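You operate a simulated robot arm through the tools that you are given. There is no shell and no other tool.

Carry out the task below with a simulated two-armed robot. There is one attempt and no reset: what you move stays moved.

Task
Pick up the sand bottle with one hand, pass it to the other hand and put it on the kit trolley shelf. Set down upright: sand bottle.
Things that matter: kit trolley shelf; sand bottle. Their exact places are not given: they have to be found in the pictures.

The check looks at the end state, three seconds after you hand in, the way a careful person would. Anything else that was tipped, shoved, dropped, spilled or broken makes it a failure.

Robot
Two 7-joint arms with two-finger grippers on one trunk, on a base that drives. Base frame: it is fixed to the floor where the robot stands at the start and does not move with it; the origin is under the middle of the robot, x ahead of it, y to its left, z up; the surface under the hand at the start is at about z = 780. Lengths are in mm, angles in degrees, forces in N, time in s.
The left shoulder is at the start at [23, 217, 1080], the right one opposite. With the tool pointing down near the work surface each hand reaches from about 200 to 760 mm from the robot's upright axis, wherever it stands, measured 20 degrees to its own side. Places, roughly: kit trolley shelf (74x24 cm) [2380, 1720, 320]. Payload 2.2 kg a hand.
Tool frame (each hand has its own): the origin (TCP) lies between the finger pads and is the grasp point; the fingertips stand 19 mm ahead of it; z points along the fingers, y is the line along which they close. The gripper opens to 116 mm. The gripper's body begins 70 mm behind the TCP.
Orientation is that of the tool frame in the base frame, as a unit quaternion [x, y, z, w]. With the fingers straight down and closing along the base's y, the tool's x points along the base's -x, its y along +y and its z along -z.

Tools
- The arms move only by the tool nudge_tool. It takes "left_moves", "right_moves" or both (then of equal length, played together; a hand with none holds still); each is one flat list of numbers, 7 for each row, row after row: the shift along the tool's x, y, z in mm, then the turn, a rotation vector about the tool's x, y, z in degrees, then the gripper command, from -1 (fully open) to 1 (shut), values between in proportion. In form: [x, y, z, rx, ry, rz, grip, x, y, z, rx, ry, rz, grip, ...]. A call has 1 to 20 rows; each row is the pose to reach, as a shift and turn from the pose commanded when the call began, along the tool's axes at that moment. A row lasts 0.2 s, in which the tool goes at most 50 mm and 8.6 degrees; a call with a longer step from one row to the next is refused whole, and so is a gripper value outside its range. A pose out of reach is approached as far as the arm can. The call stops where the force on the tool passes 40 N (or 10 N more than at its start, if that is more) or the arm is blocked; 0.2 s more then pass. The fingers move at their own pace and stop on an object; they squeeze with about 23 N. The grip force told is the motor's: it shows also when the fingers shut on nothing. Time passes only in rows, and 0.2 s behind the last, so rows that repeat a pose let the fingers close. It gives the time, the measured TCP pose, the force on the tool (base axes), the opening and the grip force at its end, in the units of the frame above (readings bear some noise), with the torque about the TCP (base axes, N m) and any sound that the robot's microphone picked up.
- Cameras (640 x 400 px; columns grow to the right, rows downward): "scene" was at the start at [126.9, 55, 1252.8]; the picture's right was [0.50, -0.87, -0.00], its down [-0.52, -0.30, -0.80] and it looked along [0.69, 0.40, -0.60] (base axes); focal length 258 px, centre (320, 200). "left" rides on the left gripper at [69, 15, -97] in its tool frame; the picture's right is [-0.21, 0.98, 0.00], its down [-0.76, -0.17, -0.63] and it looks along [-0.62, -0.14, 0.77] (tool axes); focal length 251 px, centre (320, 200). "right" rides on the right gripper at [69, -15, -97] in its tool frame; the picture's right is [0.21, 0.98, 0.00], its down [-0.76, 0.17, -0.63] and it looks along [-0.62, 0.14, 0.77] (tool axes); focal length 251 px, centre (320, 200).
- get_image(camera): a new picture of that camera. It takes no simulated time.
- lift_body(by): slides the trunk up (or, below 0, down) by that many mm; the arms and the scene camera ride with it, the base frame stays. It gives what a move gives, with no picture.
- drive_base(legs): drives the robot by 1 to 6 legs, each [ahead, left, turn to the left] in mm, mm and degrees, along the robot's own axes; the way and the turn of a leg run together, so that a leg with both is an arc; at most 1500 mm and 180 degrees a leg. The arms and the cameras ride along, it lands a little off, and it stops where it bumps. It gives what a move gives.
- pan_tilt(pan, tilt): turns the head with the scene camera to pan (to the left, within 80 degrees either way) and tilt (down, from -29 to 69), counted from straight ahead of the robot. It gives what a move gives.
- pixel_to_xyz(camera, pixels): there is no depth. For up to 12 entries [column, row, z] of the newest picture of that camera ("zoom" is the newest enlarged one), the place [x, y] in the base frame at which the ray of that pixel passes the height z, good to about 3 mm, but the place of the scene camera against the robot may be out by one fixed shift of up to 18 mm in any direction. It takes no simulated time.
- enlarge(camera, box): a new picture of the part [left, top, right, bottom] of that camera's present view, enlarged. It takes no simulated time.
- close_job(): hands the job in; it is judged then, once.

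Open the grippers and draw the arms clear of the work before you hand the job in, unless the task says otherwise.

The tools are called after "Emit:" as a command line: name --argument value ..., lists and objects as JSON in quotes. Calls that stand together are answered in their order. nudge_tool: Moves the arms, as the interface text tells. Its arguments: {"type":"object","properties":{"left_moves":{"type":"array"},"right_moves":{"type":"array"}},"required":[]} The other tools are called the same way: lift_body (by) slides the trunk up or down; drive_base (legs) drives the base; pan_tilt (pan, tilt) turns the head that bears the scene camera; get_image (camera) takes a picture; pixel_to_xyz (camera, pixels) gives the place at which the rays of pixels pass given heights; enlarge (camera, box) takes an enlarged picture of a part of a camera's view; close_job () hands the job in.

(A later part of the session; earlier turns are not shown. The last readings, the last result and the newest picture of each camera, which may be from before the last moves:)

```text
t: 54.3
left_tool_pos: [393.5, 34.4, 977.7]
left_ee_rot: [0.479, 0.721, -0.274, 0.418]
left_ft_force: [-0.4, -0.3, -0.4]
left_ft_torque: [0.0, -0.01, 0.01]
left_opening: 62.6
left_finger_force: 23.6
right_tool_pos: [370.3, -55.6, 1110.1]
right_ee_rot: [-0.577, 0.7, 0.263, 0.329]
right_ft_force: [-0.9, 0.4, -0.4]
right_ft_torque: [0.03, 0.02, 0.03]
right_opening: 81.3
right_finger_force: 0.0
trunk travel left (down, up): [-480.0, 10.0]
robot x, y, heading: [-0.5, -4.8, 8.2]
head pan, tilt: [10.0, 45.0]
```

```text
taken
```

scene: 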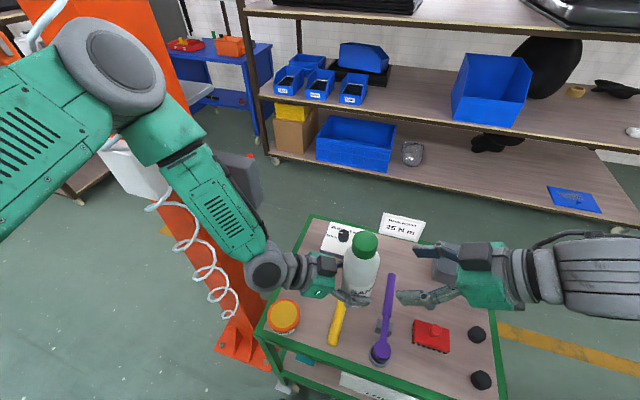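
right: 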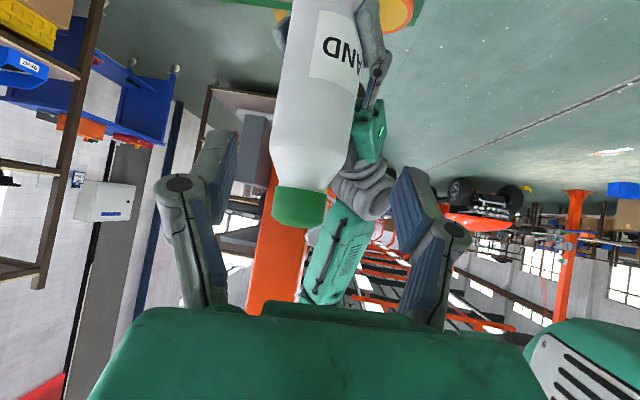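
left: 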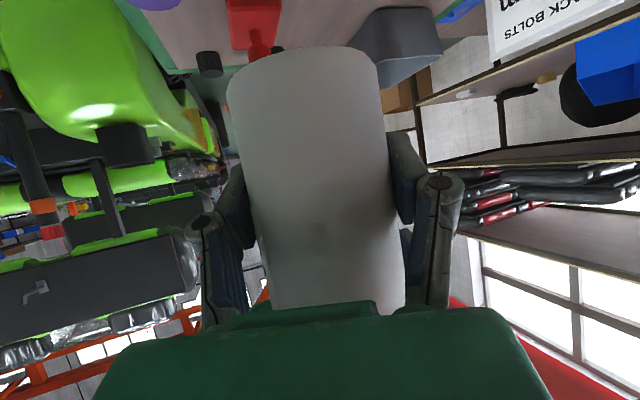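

The bottle now hangs in the left hand alone, upright at (360,265), and the right hand is clear. I back the robot 200 mm straight away from the bench and post, to gain room for turning.

Emit:
drive_base --legs '[[-200, 0, 0]]'

Emit:
get_image --camera "scene"

Emit:
get_image --camera "left"

```text
t: 55.9
left_tool_pos: [194.2, 4.9, 976.7]
left_ee_rot: [0.48, 0.721, -0.275, 0.418]
left_ft_force: [-0.1, 0.4, 0.7]
left_ft_torque: [0.0, -0.03, 0.02]
left_opening: 62.7
left_finger_force: 22.9
right_tool_pos: [173.1, -85.8, 1109.2]
right_ee_rot: [-0.577, 0.7, 0.262, 0.329]
right_ft_force: [0.9, -0.5, 0.3]
right_ft_torque: [0.0, 0.05, -0.01]
right_opening: 81.2
right_finger_force: 0.1
trunk travel left (down, up): [-480.0, 10.0]
robot x, y, heading: [-199.5, -27.6, 7.8]
head pan, tilt: [10.0, 45.0]
```

```text
taken
```

scene: 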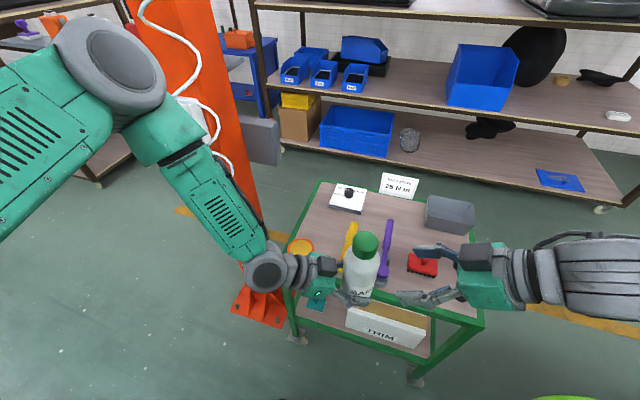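

```text
taken
```

left: 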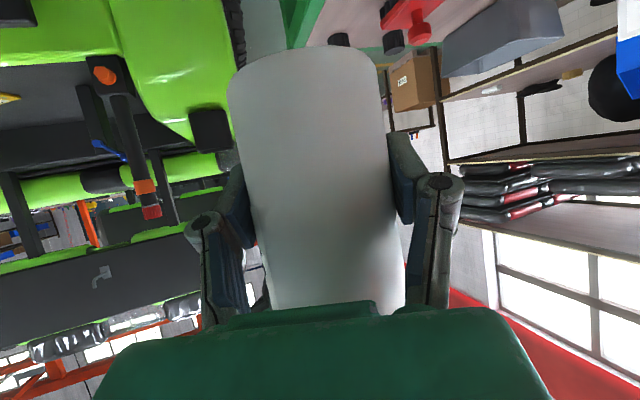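

The robot backed to [-200, -28] without touching anything; hose and post are now over 640 mm from the turning axis. I turn 60° left in place and look ahead.

Emit:
drive_base --legs '[[0, 0, 60]]'

Emit:
pan_tilt --pan 0 --tilt 25

Emit:
get_image --camera "scene"

```text
t: 58.9
left_tool_pos: [-25.1, 320.8, 977.9]
left_ee_rot: [0.067, 0.864, -0.034, 0.499]
left_ft_force: [0.3, -0.5, -0.8]
left_ft_torque: [0.02, 0.0, 0.05]
left_opening: 62.6
left_finger_force: 23.3
right_tool_pos: [40.6, 255.0, 1110.3]
right_ee_rot: [0.846, -0.328, -0.389, -0.161]
right_ft_force: [0.3, 0.5, 0.1]
right_ft_torque: [0.04, 0.03, 0.01]
right_opening: 81.1
right_finger_force: 0.0
trunk travel left (down, up): [-480.0, 10.0]
robot x, y, heading: [-198.6, -29.3, 66.5]
head pan, tilt: [10.0, 45.0]
```

```text
t: 59.7
left_tool_pos: [-26.6, 319.6, 980.0]
left_ee_rot: [0.067, 0.863, -0.032, 0.5]
left_ft_force: [0.7, -0.1, 0.1]
left_ft_torque: [-0.03, 0.03, -0.01]
left_opening: 62.5
left_finger_force: 22.6
right_tool_pos: [37.6, 252.2, 1112.4]
right_ee_rot: [0.846, -0.326, -0.39, -0.162]
right_ft_force: [-0.1, 0.2, -0.4]
right_ft_torque: [0.0, -0.01, 0.01]
right_opening: 81.2
right_finger_force: 0.0
trunk travel left (down, up): [-480.0, 10.0]
robot x, y, heading: [-196.8, -28.1, 66.5]
head pan, tilt: [0.0, 25.0]
```

```text
taken
```

scene: 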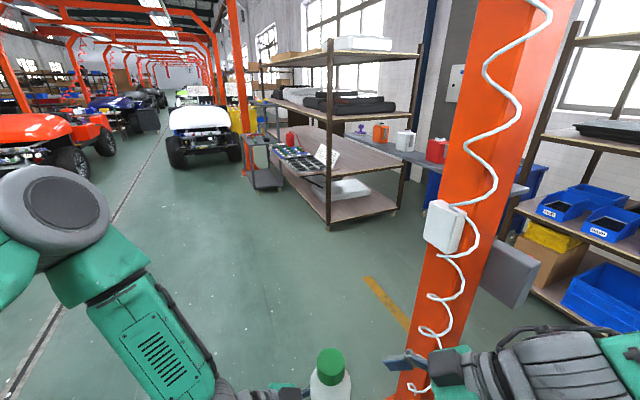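

Ahead is open floor; the post and hose are 315 mm right of my line, too near for the right arm. I turn 28° more to the left and then drive 1200 mm forward along the open aisle.

Emit:
drive_base --legs '[[0, 0, 28]]'

Emit:
get_image --camera "scene"

```text
t: 61.5
left_tool_pos: [-210.9, 360.6, 979.0]
left_ee_rot: [-0.145, 0.854, 0.09, 0.492]
left_ft_force: [0.0, -0.7, -4.6]
left_ft_torque: [-0.01, 0.02, 0.02]
left_opening: 62.4
left_finger_force: 23.3
right_tool_pos: [-121.5, 331.3, 1112.8]
right_ee_rot: [0.9, -0.111, -0.417, -0.063]
right_ft_force: [0.6, -1.0, 0.6]
right_ft_torque: [0.0, -0.01, 0.03]
right_opening: 81.1
right_finger_force: 0.1
trunk travel left (down, up): [-480.0, 10.0]
robot x, y, heading: [-198.3, -24.6, 94.9]
head pan, tilt: [0.0, 25.0]
```

```text
taken
```

scene: 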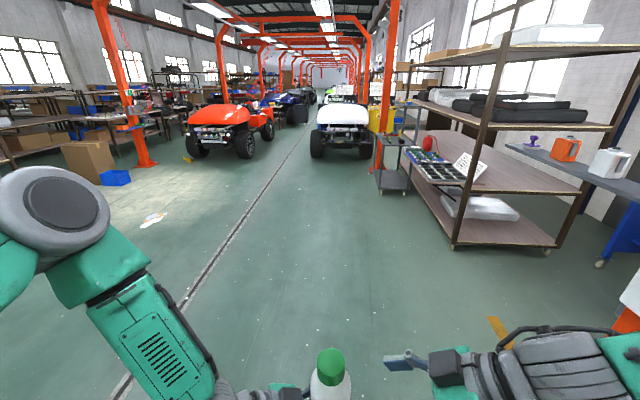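

The aisle ahead is free. I check the bottle in the left hand, then drive forward 1200 mm.

Emit:
get_image --camera "left"

Emit:
drive_base --legs '[[1200, 0, 0]]'

Emit:
pan_tilt --pan -70 --tilt 25

Emit:
get_image --camera "scene"

```text
taken
```

left: 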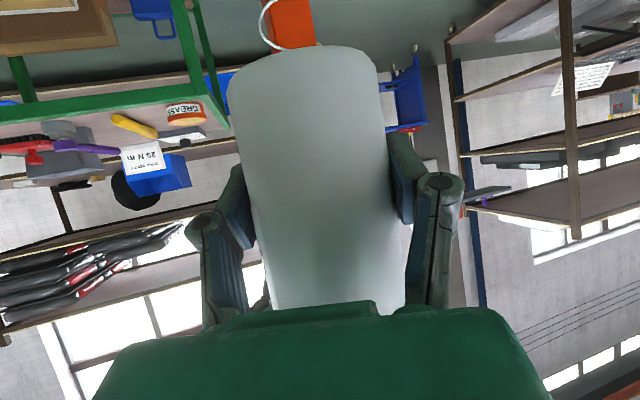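

```text
t: 67.3
left_tool_pos: [-343.3, 1485.9, 980.3]
left_ee_rot: [-0.16, 0.85, 0.1, 0.491]
left_ft_force: [1.3, -0.3, -4.8]
left_ft_torque: [0.04, 0.02, 0.01]
left_opening: 62.5
left_finger_force: 22.8
right_tool_pos: [-250.6, 1460.9, 1113.9]
right_ee_rot: [0.902, -0.093, -0.419, -0.056]
right_ft_force: [0.7, -0.1, 0.2]
right_ft_torque: [0.04, -0.04, 0.02]
right_opening: 81.3
right_finger_force: 0.2
trunk travel left (down, up): [-480.0, 10.0]
robot x, y, heading: [-315.0, 1104.1, 96.9]
head pan, tilt: [0.0, 25.0]
```

```text
t: 68.7
left_tool_pos: [-341.4, 1484.1, 981.0]
left_ee_rot: [-0.161, 0.85, 0.103, 0.491]
left_ft_force: [-0.4, -0.6, -4.8]
left_ft_torque: [0.03, 0.0, 0.0]
left_opening: 62.3
left_finger_force: 22.8
right_tool_pos: [-250.5, 1459.5, 1115.6]
right_ee_rot: [0.902, -0.092, -0.419, -0.057]
right_ft_force: [-0.5, 0.3, 0.5]
right_ft_torque: [-0.01, -0.02, 0.04]
right_opening: 81.1
right_finger_force: 0.1
trunk travel left (down, up): [-480.0, 10.0]
robot x, y, heading: [-313.6, 1100.2, 97.1]
head pan, tilt: [-70.0, 25.0]
```

```text
taken
```

scene: 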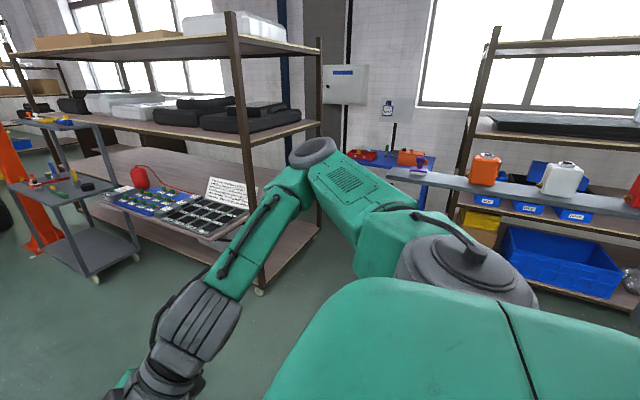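

I am at [-314, 1100]. My right arm hides the trolley direction (near (384,200)), so I turn 85° right to face it.

Emit:
drive_base --legs '[[0, 0, -85]]'

Emit:
pan_tilt --pan 0 --tilt 22

Emit:
get_image --camera "scene"

```text
t: 72.7
left_tool_pos: [63.1, 1171.8, 980.7]
left_ee_rot: [0.449, 0.739, -0.253, 0.434]
left_ft_force: [0.0, 0.4, -5.8]
left_ft_torque: [-0.06, -0.03, 0.02]
left_opening: 62.5
left_finger_force: 23.1
right_tool_pos: [47.6, 1080.5, 1115.6]
right_ee_rot: [-0.61, 0.671, 0.274, 0.322]
right_ft_force: [-0.5, -0.1, -0.5]
right_ft_torque: [0.02, -0.01, 0.01]
right_opening: 81.2
right_finger_force: 0.0
trunk travel left (down, up): [-480.0, 10.0]
robot x, y, heading: [-311.0, 1102.7, 12.9]
head pan, tilt: [-70.0, 25.0]
```

```text
t: 74.1
left_tool_pos: [60.4, 1171.6, 982.5]
left_ee_rot: [0.449, 0.739, -0.252, 0.435]
left_ft_force: [0.9, 0.5, -5.4]
left_ft_torque: [0.02, 0.0, -0.01]
left_opening: 62.6
left_finger_force: 23.3
right_tool_pos: [44.4, 1077.6, 1116.2]
right_ee_rot: [-0.61, 0.671, 0.271, 0.323]
right_ft_force: [-0.9, -0.1, -0.4]
right_ft_torque: [-0.01, 0.01, -0.01]
right_opening: 81.4
right_finger_force: 0.1
trunk travel left (down, up): [-480.0, 10.0]
robot x, y, heading: [-314.9, 1099.4, 13.1]
head pan, tilt: [0.0, 22.0]
```

```text
taken
```

scene: 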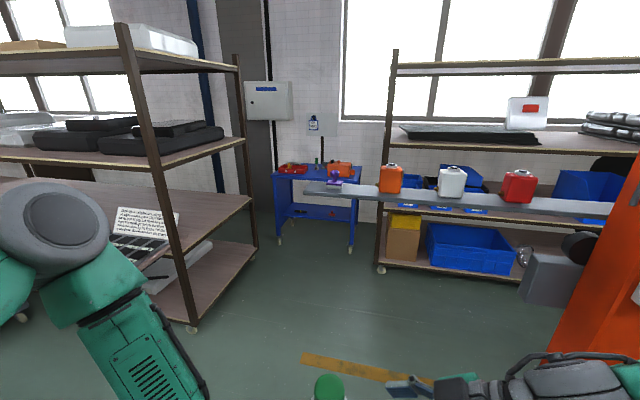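

The blue kit trolley stands at (315,205) with its lower shelf near (315,213), centre of view; a grey plank with jugs reaches in front of its right part. I enlarge that region.

Emit:
enlarge --camera "scene" --box '[240, 140, 400, 270]'

Emit:
enlarge --camera "scene" --box '[290, 140, 640, 330]'

Emit:
pixel_to_xyz --camera "scene" --pixels '[[280, 244, 0], [350, 253, 0], [320, 211, 320], [285, 217, 320], [352, 220, 320], [380, 270, 0], [258, 258, 0], [193, 330, 0], [300, 212, 320]]'

```text
3.08 times, centred on (320, 205) of scene
```

zoom: 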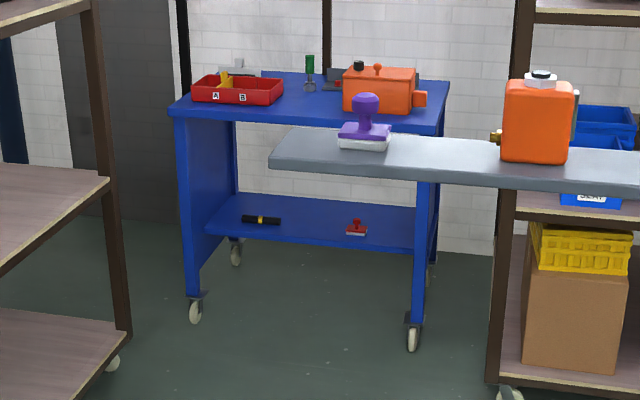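

```text
1.83 times, centred on (465, 235) of scene
```

zoom: 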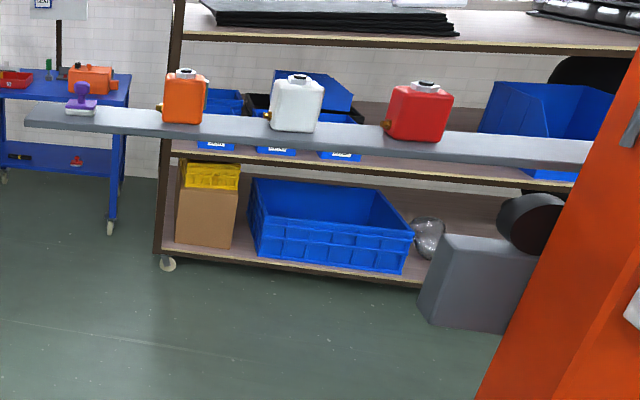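

```text
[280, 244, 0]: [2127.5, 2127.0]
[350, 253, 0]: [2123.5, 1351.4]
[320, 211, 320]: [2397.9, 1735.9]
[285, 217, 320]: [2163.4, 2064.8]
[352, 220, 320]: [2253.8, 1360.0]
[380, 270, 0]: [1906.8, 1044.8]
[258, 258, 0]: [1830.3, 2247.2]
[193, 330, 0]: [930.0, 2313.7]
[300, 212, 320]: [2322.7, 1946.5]
```

The kit trolley's lower shelf lies at x≈2260–2500, y≈1350–2090 under a top deck at about z 800, with a dark object near y≈1945 and a red one near y≈1610; free space is between them. A plank with jugs (end near [560, 1360], z≈1220) blocks the straight way, so I first face straight ahead and strafe left to y≈1840 to pass well beside it.

Emit:
drive_base --legs '[[0, 0, -13], [0, 740, 0]]'

Emit:
get_image --camera "scene"

```text
t: 78.9
left_tool_pos: [57.3, 1816.1, 983.5]
left_ee_rot: [0.524, 0.689, -0.294, 0.405]
left_ft_force: [-0.5, -1.0, -4.5]
left_ft_torque: [0.03, 0.0, 0.03]
left_opening: 62.4
left_finger_force: 22.9
right_tool_pos: [21.6, 1727.2, 1115.7]
right_ee_rot: [-0.536, 0.729, 0.24, 0.351]
right_ft_force: [1.0, 0.6, 0.0]
right_ft_torque: [0.05, -0.01, 0.0]
right_opening: 81.4
right_finger_force: 0.1
trunk travel left (down, up): [-480.0, 10.0]
robot x, y, heading: [-322.0, 1831.8, 0.9]
head pan, tilt: [0.0, 22.0]
```

```text
taken
```

scene: 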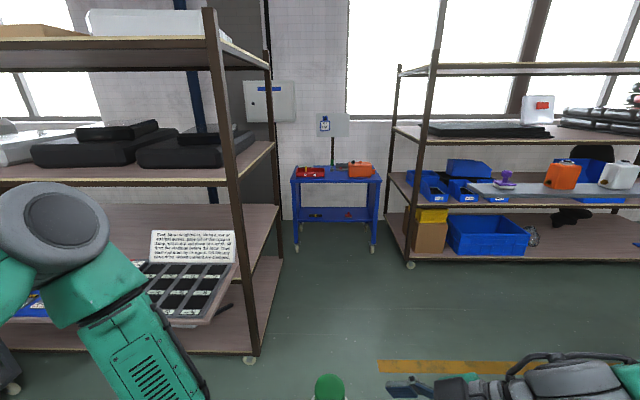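

Now the trolley is straight ahead at (335,210), the plank to the right (475–620,190), and the rack with an overhanging tray to the left. I measure the gap.

Emit:
pixel_to_xyz --camera "scene" --pixels '[[250, 358, 0], [205, 325, 780], [237, 262, 850], [472, 188, 1220], [472, 188, 1150], [472, 188, 1280], [297, 250, 0], [375, 251, 0], [410, 266, 0], [275, 250, 0], [183, 327, 780], [337, 214, 320]]'

Emit:
enlarge --camera "scene" --box '[270, 130, 410, 260]'

Emit:
enlarge --camera "scene" --box '[400, 120, 640, 270]'

```text
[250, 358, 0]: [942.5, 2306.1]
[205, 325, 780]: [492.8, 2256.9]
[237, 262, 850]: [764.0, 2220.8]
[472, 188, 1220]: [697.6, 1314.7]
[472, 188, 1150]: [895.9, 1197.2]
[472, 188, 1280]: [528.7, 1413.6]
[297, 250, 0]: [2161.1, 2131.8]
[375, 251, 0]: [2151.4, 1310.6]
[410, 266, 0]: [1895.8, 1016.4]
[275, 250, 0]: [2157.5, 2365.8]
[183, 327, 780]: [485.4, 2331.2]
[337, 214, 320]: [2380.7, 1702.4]
```

```text
3.08 times, centred on (340, 195) of scene
```

zoom: 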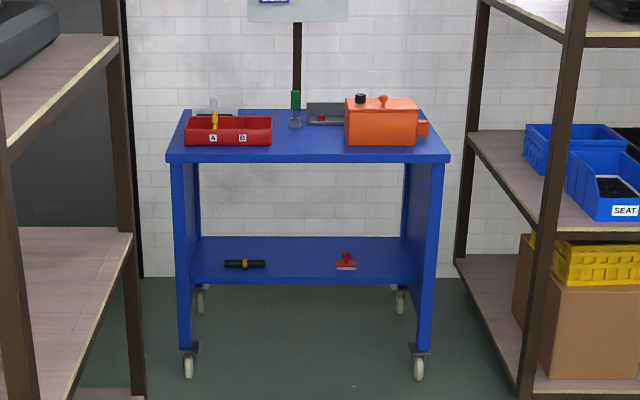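

```text
2.67 times, centred on (520, 195) of scene
```

zoom: 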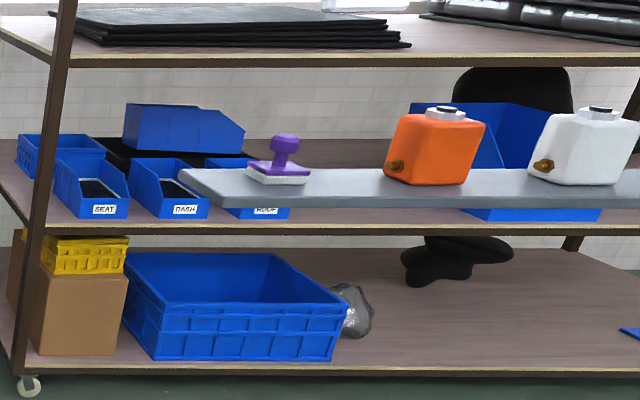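

The gap is fine for the body, but my right elbow sticks out far to the right and would meet the plank. I fold the right arm here in free space: tool turned to point straight down, hand drawn to the right-front of the trunk.

Emit:
nudge_tool --right_moves '[11.4, -2.2, -5.1, 2.75, 4.03, 6.15, -0.4, 22.8, -4.3, -10.2, 5.51, 8.05, 12.31, -0.4, 34.1, -6.5, -15.3, 8.26, 12.08, 18.46, -0.4, 45.5, -8.7, -20.4, 11.02, 16.11, 24.62, -0.4, 56.9, -10.9, -25.5, 13.77, 20.14, 30.77, -0.4, 68.3, -13, -30.6, 16.53, 24.16, 36.93, -0.4, 79.7, -15.2, -35.7, 19.28, 28.19, 43.08, -0.4, 91.1, -17.4, -40.8, 22.04, 32.22, 49.24, -0.4, 102.4, -19.6, -45.9, 24.79, 36.25, 55.39, -0.4, 113.8, -21.7, -51, 27.55, 40.27, 61.55, -0.4, 125.2, -23.9, -56.1, 30.3, 44.3, 67.7, -0.4, 125.2, -23.9, -56.1, 30.3, 44.3, 67.7, -0.4]'

Emit:
pan_tilt --pan -60 --tilt 25

Emit:
get_image --camera "scene"

```text
t: 81.5
left_tool_pos: [53.2, 1820.7, 982.9]
left_ee_rot: [0.524, 0.688, -0.294, 0.408]
left_ft_force: [0.4, 0.4, -4.7]
left_ft_torque: [-0.01, 0.01, 0.03]
left_opening: 62.5
left_finger_force: 23.5
right_tool_pos: [4.7, 1608.3, 1058.3]
right_ee_rot: [0.002, 1.0, -0.004, 0.001]
right_ft_force: [-0.3, -0.6, 0.3]
right_ft_torque: [-0.01, 0.01, 0.01]
right_opening: 81.3
right_finger_force: 0.1
right hand out of reach, approached as far as the arm can: row 1, 2, 3, 4, 5, 6, 7
trunk travel left (down, up): [-480.0, 10.0]
robot x, y, heading: [-321.4, 1832.9, 0.8]
head pan, tilt: [0.0, 22.0]
```

```text
t: 82.8
left_tool_pos: [54.4, 1821.1, 984.2]
left_ee_rot: [0.523, 0.688, -0.295, 0.408]
left_ft_force: [0.4, 0.0, -5.2]
left_ft_torque: [0.01, -0.01, -0.03]
left_opening: 62.5
left_finger_force: 22.7
right_tool_pos: [4.7, 1609.1, 1059.3]
right_ee_rot: [0.001, 1.0, -0.003, 0.001]
right_ft_force: [0.6, 0.8, 0.6]
right_ft_torque: [0.0, 0.01, -0.01]
right_opening: 81.1
right_finger_force: 0.0
trunk travel left (down, up): [-480.0, 10.0]
robot x, y, heading: [-323.6, 1831.9, 1.3]
head pan, tilt: [-60.0, 25.0]
```

```text
taken
```

scene: 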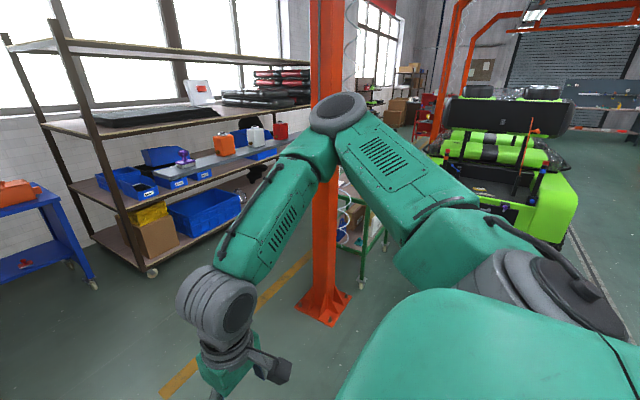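

The right elbow (340,110) still reaches about 520 mm to the right at z≈1460. I lower the trunk by 475 mm so that the whole robot passes beneath the plank's height, which I also need for the low shelf.

Emit:
lift_body --by -475

Emit:
get_image --camera "scene"

Emit:
pan_tilt --pan 0 --tilt 10

Emit:
get_image --camera "scene"

```text
refused: -475 is not a number from -400 to 400
```

```text
taken
```

scene: 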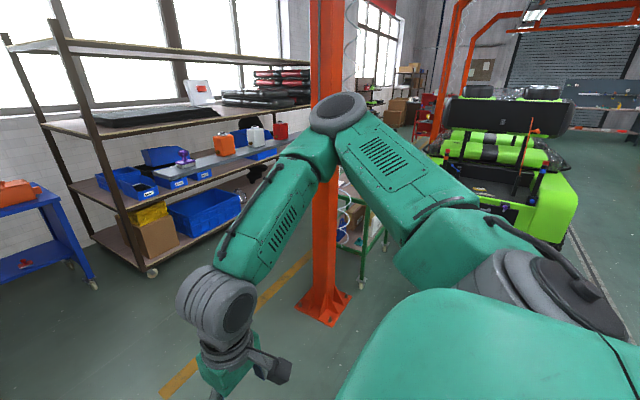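

```text
t: 84.1
left_tool_pos: [54.4, 1820.1, 983.8]
left_ee_rot: [0.523, 0.688, -0.294, 0.409]
left_ft_force: [-0.9, -0.3, -4.7]
left_ft_torque: [0.02, 0.02, -0.01]
left_opening: 62.5
left_finger_force: 22.8
right_tool_pos: [4.8, 1608.6, 1058.8]
right_ee_rot: [0.001, 1.0, -0.004, 0.002]
right_ft_force: [0.1, -0.4, 0.7]
right_ft_torque: [-0.01, 0.0, -0.02]
right_opening: 81.2
right_finger_force: 0.0
trunk travel left (down, up): [-480.0, 10.0]
robot x, y, heading: [-324.2, 1829.6, 1.1]
head pan, tilt: [0.0, 10.0]
```

```text
taken
```

scene: 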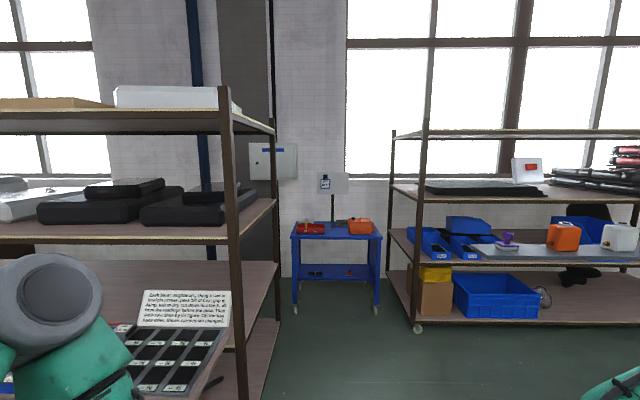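

The lift is limited to 400 mm per call, so I lower in two steps and then look ahead.

Emit:
lift_body --by -300

Emit:
lift_body --by -170

Emit:
get_image --camera "scene"

```text
t: 87.1
left_tool_pos: [53.9, 1820.9, 684.0]
left_ee_rot: [0.524, 0.688, -0.294, 0.408]
left_ft_force: [0.5, 1.0, -5.0]
left_ft_torque: [0.01, 0.02, -0.02]
left_opening: 62.3
left_finger_force: 22.9
right_tool_pos: [3.7, 1608.0, 760.0]
right_ee_rot: [0.001, 1.0, -0.004, 0.002]
right_ft_force: [0.4, -0.1, 0.3]
right_ft_torque: [-0.03, 0.02, -0.02]
right_opening: 81.0
right_finger_force: 0.0
trunk travel left (down, up): [-180.0, 310.0]
robot x, y, heading: [-322.0, 1829.5, 1.0]
head pan, tilt: [0.0, 10.0]
```

```text
t: 89.0
left_tool_pos: [53.8, 1821.4, 513.4]
left_ee_rot: [0.524, 0.687, -0.294, 0.408]
left_ft_force: [1.2, 1.0, -5.9]
left_ft_torque: [0.04, 0.02, 0.02]
left_opening: 62.4
left_finger_force: 23.4
right_tool_pos: [3.6, 1607.8, 588.7]
right_ee_rot: [0.001, 1.0, -0.004, 0.001]
right_ft_force: [-1.0, -0.8, -0.6]
right_ft_torque: [0.01, -0.03, 0.01]
right_opening: 81.2
right_finger_force: 0.1
trunk travel left (down, up): [-10.0, 480.0]
robot x, y, heading: [-322.6, 1827.4, 1.1]
head pan, tilt: [0.0, 10.0]
```

```text
taken
```

scene: 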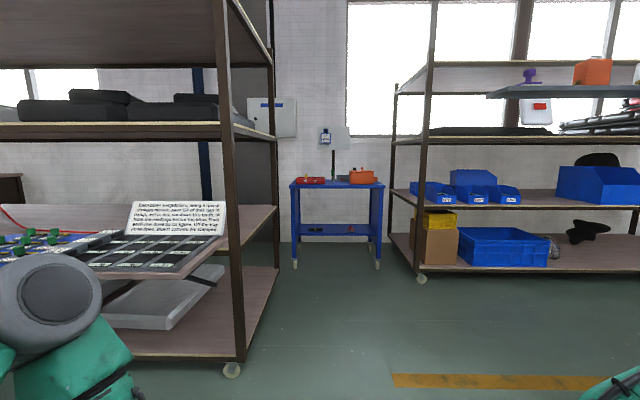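

I am lowered (bottle base at about z 468, head below the plank at z≈1230). The way ahead is clear; I drive 1400 mm forward, easing 130 mm to the right.

Emit:
drive_base --legs '[[1400, -130, 0]]'

Emit:
pan_tilt --pan 0 --tilt 25

Emit:
get_image --camera "scene"

```text
t: 96.2
left_tool_pos: [1493.8, 1701.4, 513.9]
left_ee_rot: [0.531, 0.682, -0.3, 0.404]
left_ft_force: [-0.6, -0.1, -4.6]
left_ft_torque: [0.01, 0.01, 0.03]
left_opening: 62.6
left_finger_force: 23.0
right_tool_pos: [1437.6, 1489.8, 588.7]
right_ee_rot: [0.011, 1.0, -0.003, 0.002]
right_ft_force: [0.1, 0.2, -0.9]
right_ft_torque: [0.01, 0.03, 0.03]
right_opening: 81.3
right_finger_force: 0.0
trunk travel left (down, up): [-10.0, 480.0]
robot x, y, heading: [1115.8, 1719.2, -0.0]
head pan, tilt: [0.0, 10.0]
```

```text
t: 97.0
left_tool_pos: [1491.1, 1701.1, 514.1]
left_ee_rot: [0.532, 0.681, -0.299, 0.405]
left_ft_force: [0.0, 0.3, -5.1]
left_ft_torque: [0.0, -0.01, 0.01]
left_opening: 62.3
left_finger_force: 23.0
right_tool_pos: [1436.9, 1490.1, 590.0]
right_ee_rot: [0.01, 1.0, -0.004, 0.003]
right_ft_force: [-1.2, -0.3, -0.2]
right_ft_torque: [0.0, -0.01, -0.04]
right_opening: 81.3
right_finger_force: 0.0
trunk travel left (down, up): [-10.0, 480.0]
robot x, y, heading: [1116.1, 1718.7, -0.2]
head pan, tilt: [0.0, 25.0]
```

```text
taken
```

scene: 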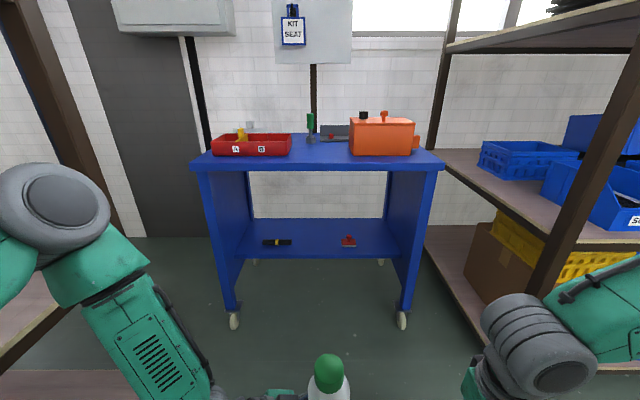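

The trolley is dead ahead. I measure its casters (234,320)/(402,320), the shelf's front edge (row 257) and back edge (row 219), the small objects on it, and the deck edge.

Emit:
enlarge --camera "scene" --box '[190, 120, 450, 340]'

Emit:
pixel_to_xyz --camera "scene" --pixels '[[234, 325, 0], [402, 325, 0], [238, 257, 320], [397, 257, 320], [250, 219, 320], [386, 219, 320], [277, 243, 320], [348, 241, 320], [192, 165, 800], [443, 165, 800], [317, 257, 320], [425, 255, 0]]'

```text
1.82 times, centred on (320, 230) of scene
```

zoom: 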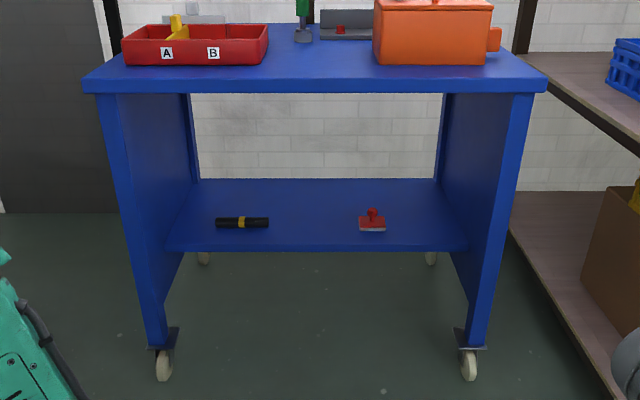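

```text
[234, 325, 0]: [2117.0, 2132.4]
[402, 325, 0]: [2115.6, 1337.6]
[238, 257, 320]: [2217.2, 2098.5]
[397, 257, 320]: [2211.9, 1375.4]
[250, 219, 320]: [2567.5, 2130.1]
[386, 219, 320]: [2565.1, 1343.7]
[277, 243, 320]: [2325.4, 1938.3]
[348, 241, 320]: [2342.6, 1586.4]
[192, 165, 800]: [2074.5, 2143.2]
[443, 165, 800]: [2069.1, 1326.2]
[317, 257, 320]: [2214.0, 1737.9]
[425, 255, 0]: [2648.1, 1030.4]
```

The shelf's front edge is at x≈2215 (set back under the deck whose front edge is at x≈2072), objects lie at y≈1938 and y≈1586, so I will set the bottle at about [2305, 1740]. First, here in free space, I yaw the left tool 74° to point straight ahead while extending to about [1716, 1759, 514].

Emit:
nudge_tool --left_moves '[0.3, 16.6, 0.3, -4.62, 0.13, -2.62, 1, 0.6, 33.2, 0.6, -9.24, 0.26, -5.24, 1, 0.9, 49.8, 0.9, -13.86, 0.39, -7.86, 1, 1.1, 66.4, 1.1, -18.49, 0.51, -10.49, 1, 1.4, 83, 1.4, -23.11, 0.64, -13.11, 1, 1.7, 99.6, 1.7, -27.73, 0.77, -15.73, 1, 2, 116.2, 2, -32.35, 0.9, -18.35, 1, 2.3, 132.7, 2.3, -36.97, 1.03, -20.97, 1, 2.6, 149.3, 2.6, -41.59, 1.16, -23.59, 1, 2.9, 165.9, 2.9, -46.21, 1.29, -26.21, 1, 3.1, 182.5, 3.1, -50.84, 1.41, -28.84, 1, 3.4, 199.1, 3.4, -55.46, 1.54, -31.46, 1, 3.7, 215.7, 3.7, -60.08, 1.67, -34.08, 1, 4, 232.3, 4, -64.7, 1.8, -36.7, 1, 4, 232.3, 4, -64.7, 1.8, -36.7, 1]'

Emit:
get_image --camera "scene"

Emit:
get_image --camera "left"

```text
t: 100.2
left_tool_pos: [1715.0, 1761.5, 515.3]
left_ee_rot: [0.011, 0.864, 0.007, 0.503]
left_ft_force: [-0.2, -0.6, -4.2]
left_ft_torque: [0.01, 0.02, -0.01]
left_opening: 62.6
left_finger_force: 22.9
right_tool_pos: [1436.4, 1491.2, 588.4]
right_ee_rot: [0.01, 1.0, -0.003, 0.003]
right_ft_force: [-0.2, -0.3, -0.4]
right_ft_torque: [0.0, -0.01, 0.01]
right_opening: 81.2
right_finger_force: 0.1
trunk travel left (down, up): [-10.0, 480.0]
robot x, y, heading: [1115.6, 1713.4, 0.0]
head pan, tilt: [0.0, 25.0]
```

```text
taken
```

scene: 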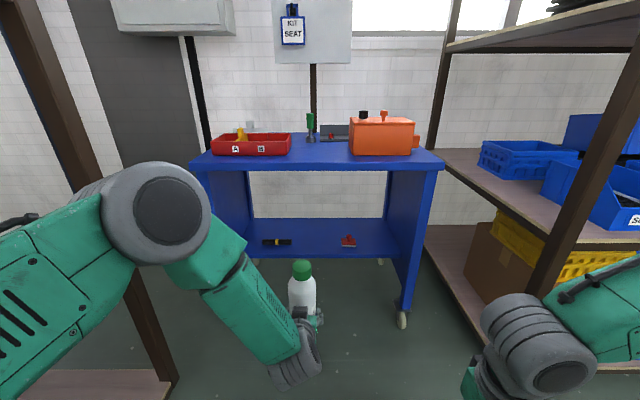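

```text
taken
```

left: 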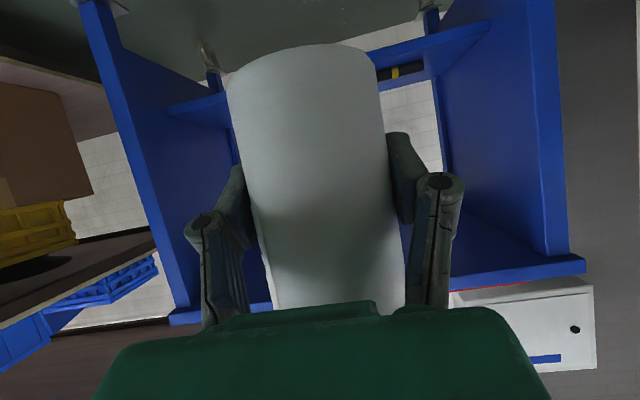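

The bottle now points straight ahead, upright, at [1715, 1761]. Here in the open I extend the arm low and far, to the posture I will use on the shelf ([1905, 1740, 390]), to see where my elbow goes.

Emit:
nudge_tool --left_moves '[1.8, -2.7, 28.3, 0, 0, 0, 1, 3.6, -5.4, 56.7, 0, 0, 0, 1, 5.4, -8.1, 85, 0, 0, 0, 1, 7.2, -10.8, 113.4, 0, 0, 0, 1, 9, -13.5, 141.7, 0, 0, 0, 1, 10.8, -16.2, 170, 0, 0, 0, 1, 12.6, -18.9, 198.4, 0, 0, 0, 1, 14.4, -21.6, 226.7, 0, 0, 0, 1, 14.4, -21.6, 226.7, 0, 0, 0, 1, 14.4, -21.6, 226.7, 0, 0, 0, 1]'

Emit:
get_image --camera "scene"

Emit:
get_image --camera "left"

```text
t: 102.4
left_tool_pos: [1876.4, 1757.5, 409.2]
left_ee_rot: [0.011, 0.864, 0.007, 0.504]
left_ft_force: [1.0, -0.9, -4.1]
left_ft_torque: [0.01, 0.01, -0.03]
left_opening: 62.6
left_finger_force: 22.9
left hand out of reach, approached as far as the arm can: row 7, 8, 9, 10
right_tool_pos: [1436.6, 1490.6, 591.0]
right_ee_rot: [0.011, 1.0, -0.003, 0.003]
right_ft_force: [-0.3, -0.8, 1.2]
right_ft_torque: [-0.01, 0.0, -0.03]
right_opening: 81.2
right_finger_force: 0.1
trunk travel left (down, up): [-10.0, 480.0]
robot x, y, heading: [1114.7, 1715.7, -0.4]
head pan, tilt: [0.0, 25.0]
```

```text
taken
```

scene: 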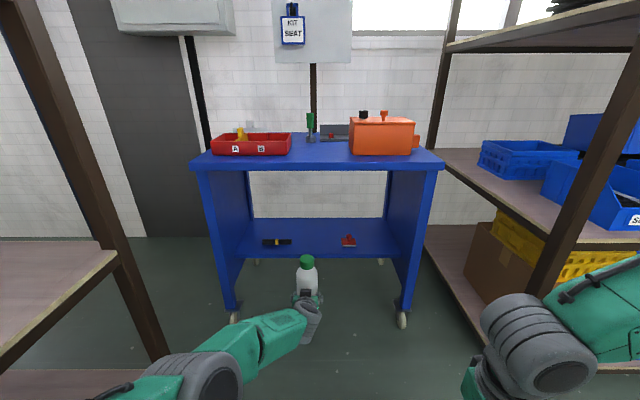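

```text
taken
```

left: 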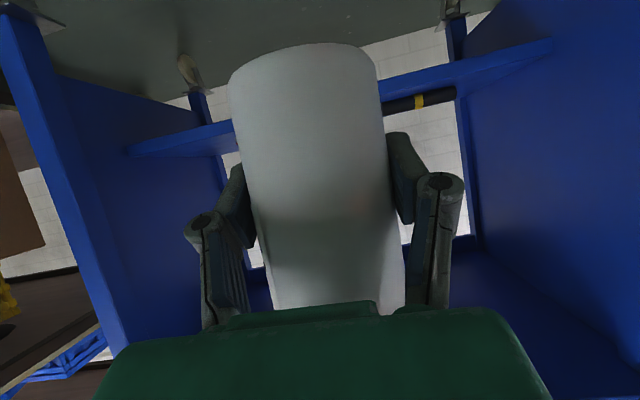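

The arm is now almost straight with the elbow low and well behind, as wanted; the hand reached [1876, 1757, 409]. I ease back to a reachable posture at about [1850, 1742, 395].

Emit:
nudge_tool --left_moves '[11.4, 0.7, -25, 0, 0, 0, 1, 22.8, 1.5, -50.3, 0, 0, 0, 1, 22.8, 1.5, -50.3, 0, 0, 0, 1, 22.8, 1.5, -50.3, 0, 0, 0, 1]'

Emit:
get_image --camera "scene"

Emit:
pixel_to_xyz --camera "scene" --pixels '[[238, 257, 320], [397, 257, 320], [277, 243, 320], [348, 242, 320]]'

```text
t: 103.4
left_tool_pos: [1820.3, 1758.0, 415.9]
left_ee_rot: [0.012, 0.865, 0.006, 0.502]
left_ft_force: [-0.5, -0.2, -4.7]
left_ft_torque: [-0.05, 0.02, 0.01]
left_opening: 62.5
left_finger_force: 23.2
right_tool_pos: [1436.5, 1490.1, 588.8]
right_ee_rot: [0.012, 1.0, -0.004, 0.003]
right_ft_force: [-0.3, 0.5, -1.0]
right_ft_torque: [0.01, -0.01, 0.0]
right_opening: 80.8
right_finger_force: 0.1
trunk travel left (down, up): [-10.0, 480.0]
robot x, y, heading: [1115.3, 1717.8, -0.3]
head pan, tilt: [0.0, 25.0]
```

```text
taken
```

scene: 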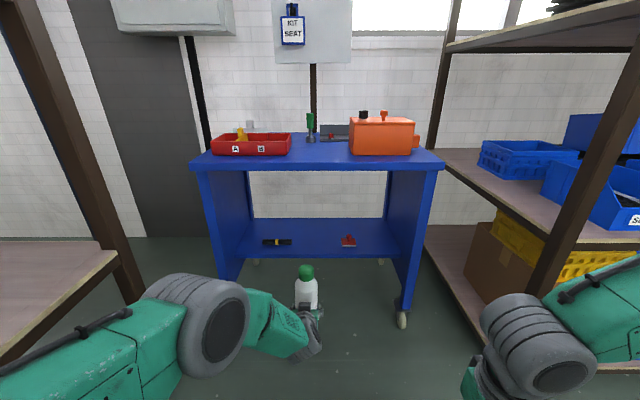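

```text
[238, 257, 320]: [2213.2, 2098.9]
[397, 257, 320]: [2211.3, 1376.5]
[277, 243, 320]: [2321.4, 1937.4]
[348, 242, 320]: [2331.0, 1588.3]
```

The hand is at [1820, 1758, 416], the bottle's base about 49 mm above shelf height. I drive forward 300 mm with the arm fixed, then check before going under the deck.

Emit:
drive_base --legs '[[300, 0, 0]]'

Emit:
get_image --camera "scene"

Emit:
get_image --camera "left"

```text
t: 105.5
left_tool_pos: [2127.1, 1762.1, 415.0]
left_ee_rot: [0.01, 0.864, 0.007, 0.503]
left_ft_force: [1.0, 0.0, -4.3]
left_ft_torque: [0.03, -0.02, -0.02]
left_opening: 62.8
left_finger_force: 22.5
right_tool_pos: [1746.8, 1492.6, 590.1]
right_ee_rot: [0.009, 1.0, -0.004, 0.002]
right_ft_force: [-0.6, 0.6, -0.3]
right_ft_torque: [-0.02, 0.01, 0.03]
right_opening: 81.3
right_finger_force: 0.1
trunk travel left (down, up): [-10.0, 480.0]
robot x, y, heading: [1423.7, 1718.4, 0.1]
head pan, tilt: [0.0, 25.0]
```

```text
taken
```

scene: 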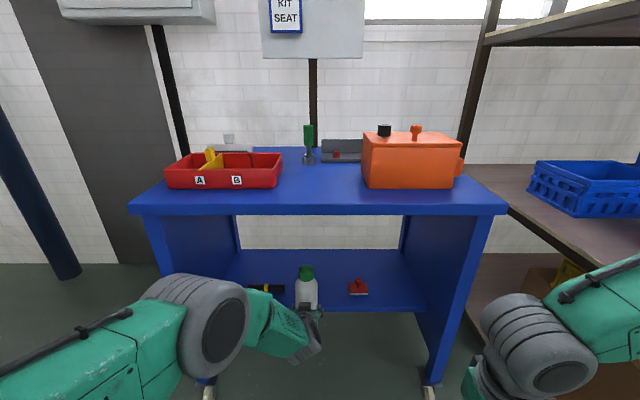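

```text
taken
```

left: 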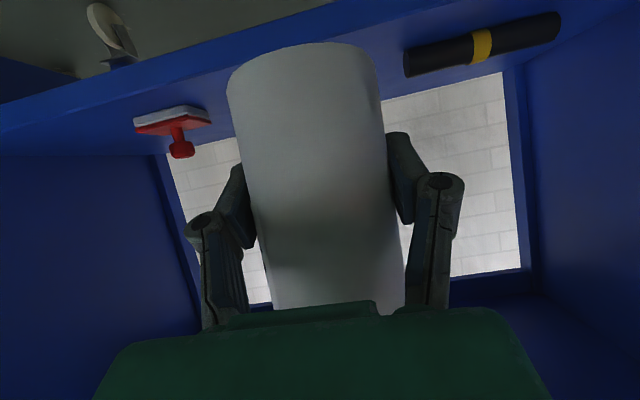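

The bottle is now just in front of the shelf. I enlarge the left view to locate the shelf's front edge, the stamp (175,125) and the torch (485,45).

Emit:
enlarge --camera "left" --box '[0, 0, 640, 300]'

Emit:
pixel_to_xyz --camera "left" --pixels '[[172, 112, 322], [212, 118, 322], [135, 122, 322], [406, 72, 322], [560, 25, 322], [150, 82, 320], [20, 120, 320], [220, 62, 320], [600, 10, 320]]'

Emit:
enlarge --camera "scene" --box '[200, 220, 440, 380]'

```text
1.00 times, centred on (320, 150) of left (not enlarged: the box is as wide or as high as the picture)
```

zoom: 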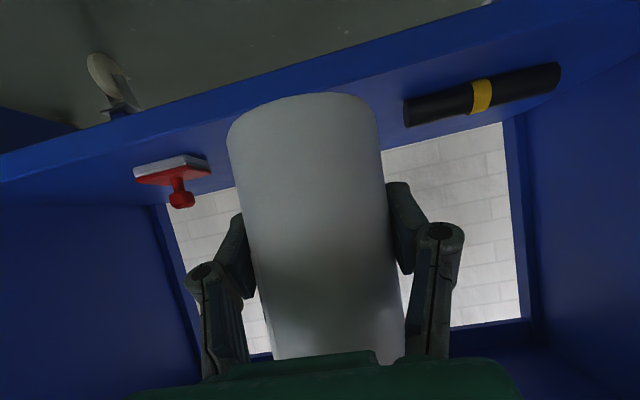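

```text
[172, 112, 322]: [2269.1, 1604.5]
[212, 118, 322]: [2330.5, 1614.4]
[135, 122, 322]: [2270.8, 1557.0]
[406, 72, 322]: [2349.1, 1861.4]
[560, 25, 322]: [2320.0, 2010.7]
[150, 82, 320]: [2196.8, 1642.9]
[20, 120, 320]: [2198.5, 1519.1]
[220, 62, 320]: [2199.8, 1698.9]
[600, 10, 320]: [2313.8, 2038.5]
```

```text
2.50 times, centred on (320, 300) of scene
```

zoom: 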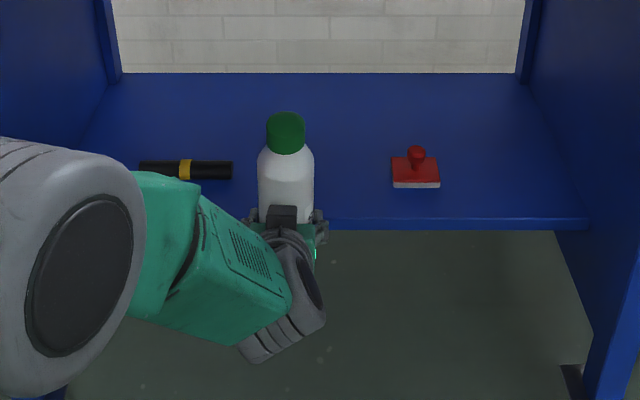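

The stamp occupies about x 2270–2330, y 1557–1614 and the torch y 1861–2010, so the bottle at y≈1760 fits between with ample room. I drive 178 mm further so that the bottle comes over the shelf at x≈2305.

Emit:
drive_base --legs '[[178, 0, 0]]'

Emit:
get_image --camera "scene"

Emit:
get_image --camera "left"

```text
t: 107.0
left_tool_pos: [2305.5, 1770.7, 417.8]
left_ee_rot: [0.006, 0.864, 0.009, 0.504]
left_ft_force: [0.5, -0.4, -5.3]
left_ft_torque: [0.03, 0.01, 0.04]
left_opening: 62.3
left_finger_force: 22.7
right_tool_pos: [1926.5, 1498.0, 590.2]
right_ee_rot: [0.004, 1.0, -0.004, 0.004]
right_ft_force: [0.9, 0.1, 0.4]
right_ft_torque: [-0.02, -0.01, -0.02]
right_opening: 81.1
right_finger_force: 0.0
trunk travel left (down, up): [-10.0, 480.0]
robot x, y, heading: [1605.6, 1720.6, 0.9]
head pan, tilt: [0.0, 25.0]
```

```text
taken
```

scene: 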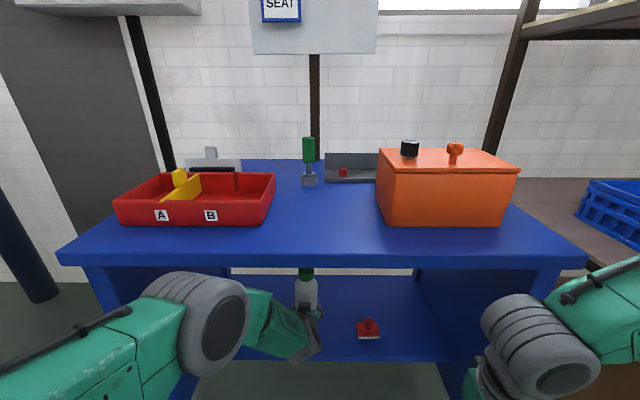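

```text
taken
```

left: 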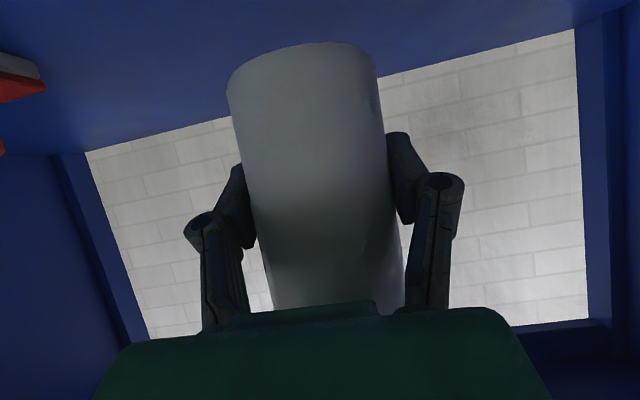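

The bottle is over the shelf at [2305, 1771], clear of the stamp and torch. I lower it about 42 mm (levelling a residual 1° roll), then I will feel for contact.

Emit:
nudge_tool --left_moves '[8.7, -0.2, 4.9, 0.11, 0, -0.2, 1, 17.4, -0.4, 9.9, 0.22, 0, -0.39, 1, 26.1, -0.6, 14.8, 0.33, 0, -0.59, 1, 32, -0.8, 18.2, 0.44, 0, -0.78, 1, 36.5, -0.9, 20.7, 0.44, 0, -0.78, 1, 36.5, -0.9, 20.7, 0.44, 0, -0.78, 1, 36.5, -0.9, 20.7, 0.44, 0, -0.78, 1]'

Emit:
get_image --camera "left"

Emit:
get_image --camera "scene"

```text
t: 108.5
left_tool_pos: [2304.1, 1770.1, 376.6]
left_ee_rot: [0.001, 0.863, 0.003, 0.506]
left_ft_force: [-0.8, -0.5, -4.9]
left_ft_torque: [-0.01, 0.02, 0.02]
left_opening: 62.6
left_finger_force: 23.3
right_tool_pos: [1922.7, 1496.8, 592.2]
right_ee_rot: [0.005, 1.0, -0.006, 0.007]
right_ft_force: [0.4, 0.1, -0.2]
right_ft_torque: [0.01, -0.02, 0.02]
right_opening: 81.2
right_finger_force: 0.1
trunk travel left (down, up): [-10.0, 480.0]
robot x, y, heading: [1602.4, 1716.2, 0.8]
head pan, tilt: [0.0, 25.0]
```

```text
taken
```

left: 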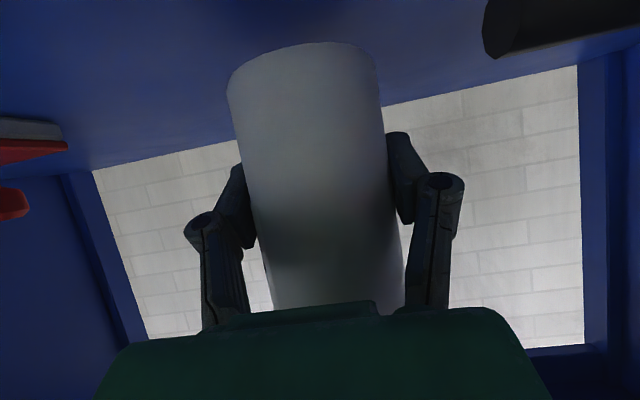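

```text
taken
```

scene: 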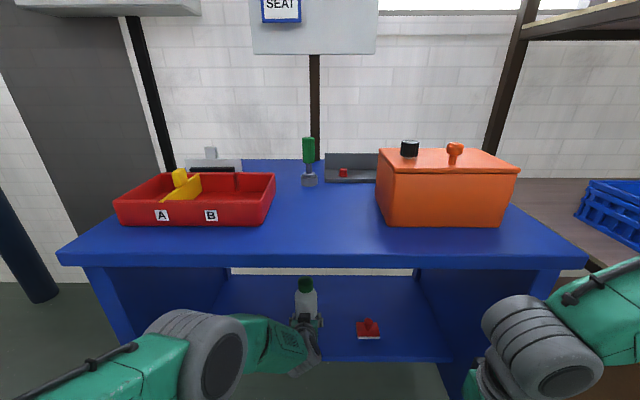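

No contact yet (weight still 5 N, TCP z 376.6). I lower 6 mm more in small steps.

Emit:
nudge_tool --left_moves '[1.75, 0, 0.98, 0, 0, 0, 1, 3.5, 0, 1.96, 0, 0, 0, 1, 5.24, 0, 2.94, 0, 0, 0, 1, 5.24, 0, 2.94, 0, 0, 0, 1]'

```text
t: 109.5
left_tool_pos: [2305.3, 1769.2, 372.0]
left_ee_rot: [0.001, 0.862, 0.002, 0.507]
left_ft_force: [0.5, -0.1, -5.5]
left_ft_torque: [-0.01, 0.02, -0.01]
left_opening: 62.7
left_finger_force: 22.7
right_tool_pos: [1923.9, 1497.3, 593.8]
right_ee_rot: [0.004, 1.0, -0.005, 0.007]
right_ft_force: [0.4, 0.1, 0.9]
right_ft_torque: [0.02, 0.03, 0.01]
right_opening: 81.3
right_finger_force: 0.1
trunk travel left (down, up): [-10.0, 480.0]
robot x, y, heading: [1602.7, 1720.3, 0.6]
head pan, tilt: [0.0, 25.0]
```

Still free (z 372). Another 4 mm.

Emit:
nudge_tool --left_moves '[1.75, 0, 0.98, 0, 0, 0, 1, 3.5, 0, 1.96, 0, 0, 0, 1, 3.5, 0, 1.96, 0, 0, 0, 1]'

Emit:
enlarge --camera "scene" --box '[240, 260, 400, 380]'

```text
t: 110.3
left_tool_pos: [2304.9, 1767.6, 368.4]
left_ee_rot: [0.0, 0.863, 0.003, 0.506]
left_ft_force: [0.5, -0.2, -5.1]
left_ft_torque: [0.01, -0.03, 0.0]
left_opening: 62.6
left_finger_force: 23.0
right_tool_pos: [1923.4, 1497.6, 593.2]
right_ee_rot: [0.005, 1.0, -0.006, 0.007]
right_ft_force: [-0.6, -1.6, 0.0]
right_ft_torque: [-0.03, -0.02, 0.02]
right_opening: 81.1
right_finger_force: 0.1
trunk travel left (down, up): [-10.0, 480.0]
robot x, y, heading: [1604.9, 1718.4, 0.7]
head pan, tilt: [0.0, 25.0]
```

```text
3.33 times, centred on (320, 320) of scene
```

zoom: 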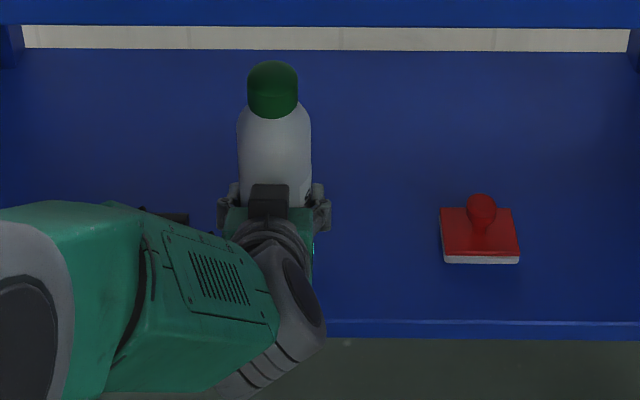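

Still carrying the full weight at z 368.4; the bottle looks upright over the shelf. I lower 3 mm more.

Emit:
nudge_tool --left_moves '[1.31, 0, 0.73, 0, 0, 0, 1, 2.62, 0, 1.47, 0, 0, 0, 1, 2.62, 0, 1.47, 0, 0, 0, 1]'

```text
t: 111.2
left_tool_pos: [2304.6, 1768.6, 363.9]
left_ee_rot: [0.001, 0.863, 0.003, 0.506]
left_ft_force: [0.7, 0.0, -5.1]
left_ft_torque: [0.0, 0.02, -0.01]
left_opening: 62.6
left_finger_force: 23.2
right_tool_pos: [1923.4, 1496.7, 591.7]
right_ee_rot: [0.004, 1.0, -0.005, 0.007]
right_ft_force: [-0.9, -0.1, 0.3]
right_ft_torque: [0.0, 0.0, 0.03]
right_opening: 81.3
right_finger_force: 0.0
trunk travel left (down, up): [-10.0, 480.0]
robot x, y, heading: [1600.1, 1716.4, 0.5]
head pan, tilt: [0.0, 25.0]
```

No contact yet at z 364. I keep going down in 2 mm steps, watching the force.

Emit:
nudge_tool --left_moves '[0.87, 0, 0.49, 0, 0, 0, 1, 1.75, 0, 0.98, 0, 0, 0, 1, 1.75, 0, 0.98, 0, 0, 0, 1]'

Emit:
get_image --camera "left"

```text
t: 112.0
left_tool_pos: [2305.3, 1770.0, 363.7]
left_ee_rot: [0.002, 0.862, 0.002, 0.507]
left_ft_force: [0.0, 0.2, -5.3]
left_ft_torque: [-0.02, 0.02, -0.01]
left_opening: 62.4
left_finger_force: 23.0
right_tool_pos: [1923.0, 1497.7, 592.7]
right_ee_rot: [0.004, 1.0, -0.005, 0.007]
right_ft_force: [0.1, -0.6, 0.0]
right_ft_torque: [-0.01, -0.01, 0.01]
right_opening: 81.2
right_finger_force: 0.0
trunk travel left (down, up): [-10.0, 480.0]
robot x, y, heading: [1599.0, 1717.0, 0.5]
head pan, tilt: [0.0, 25.0]
```

```text
taken
```

left: 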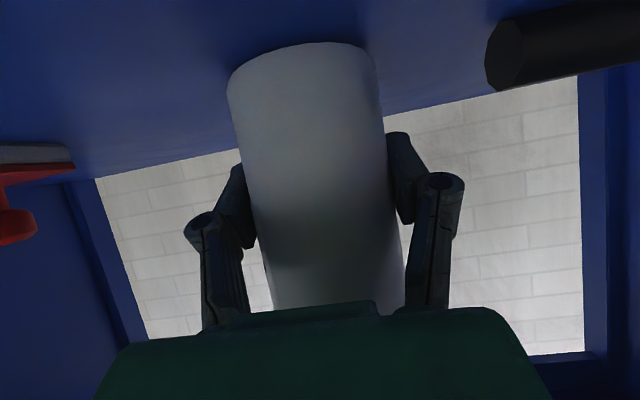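

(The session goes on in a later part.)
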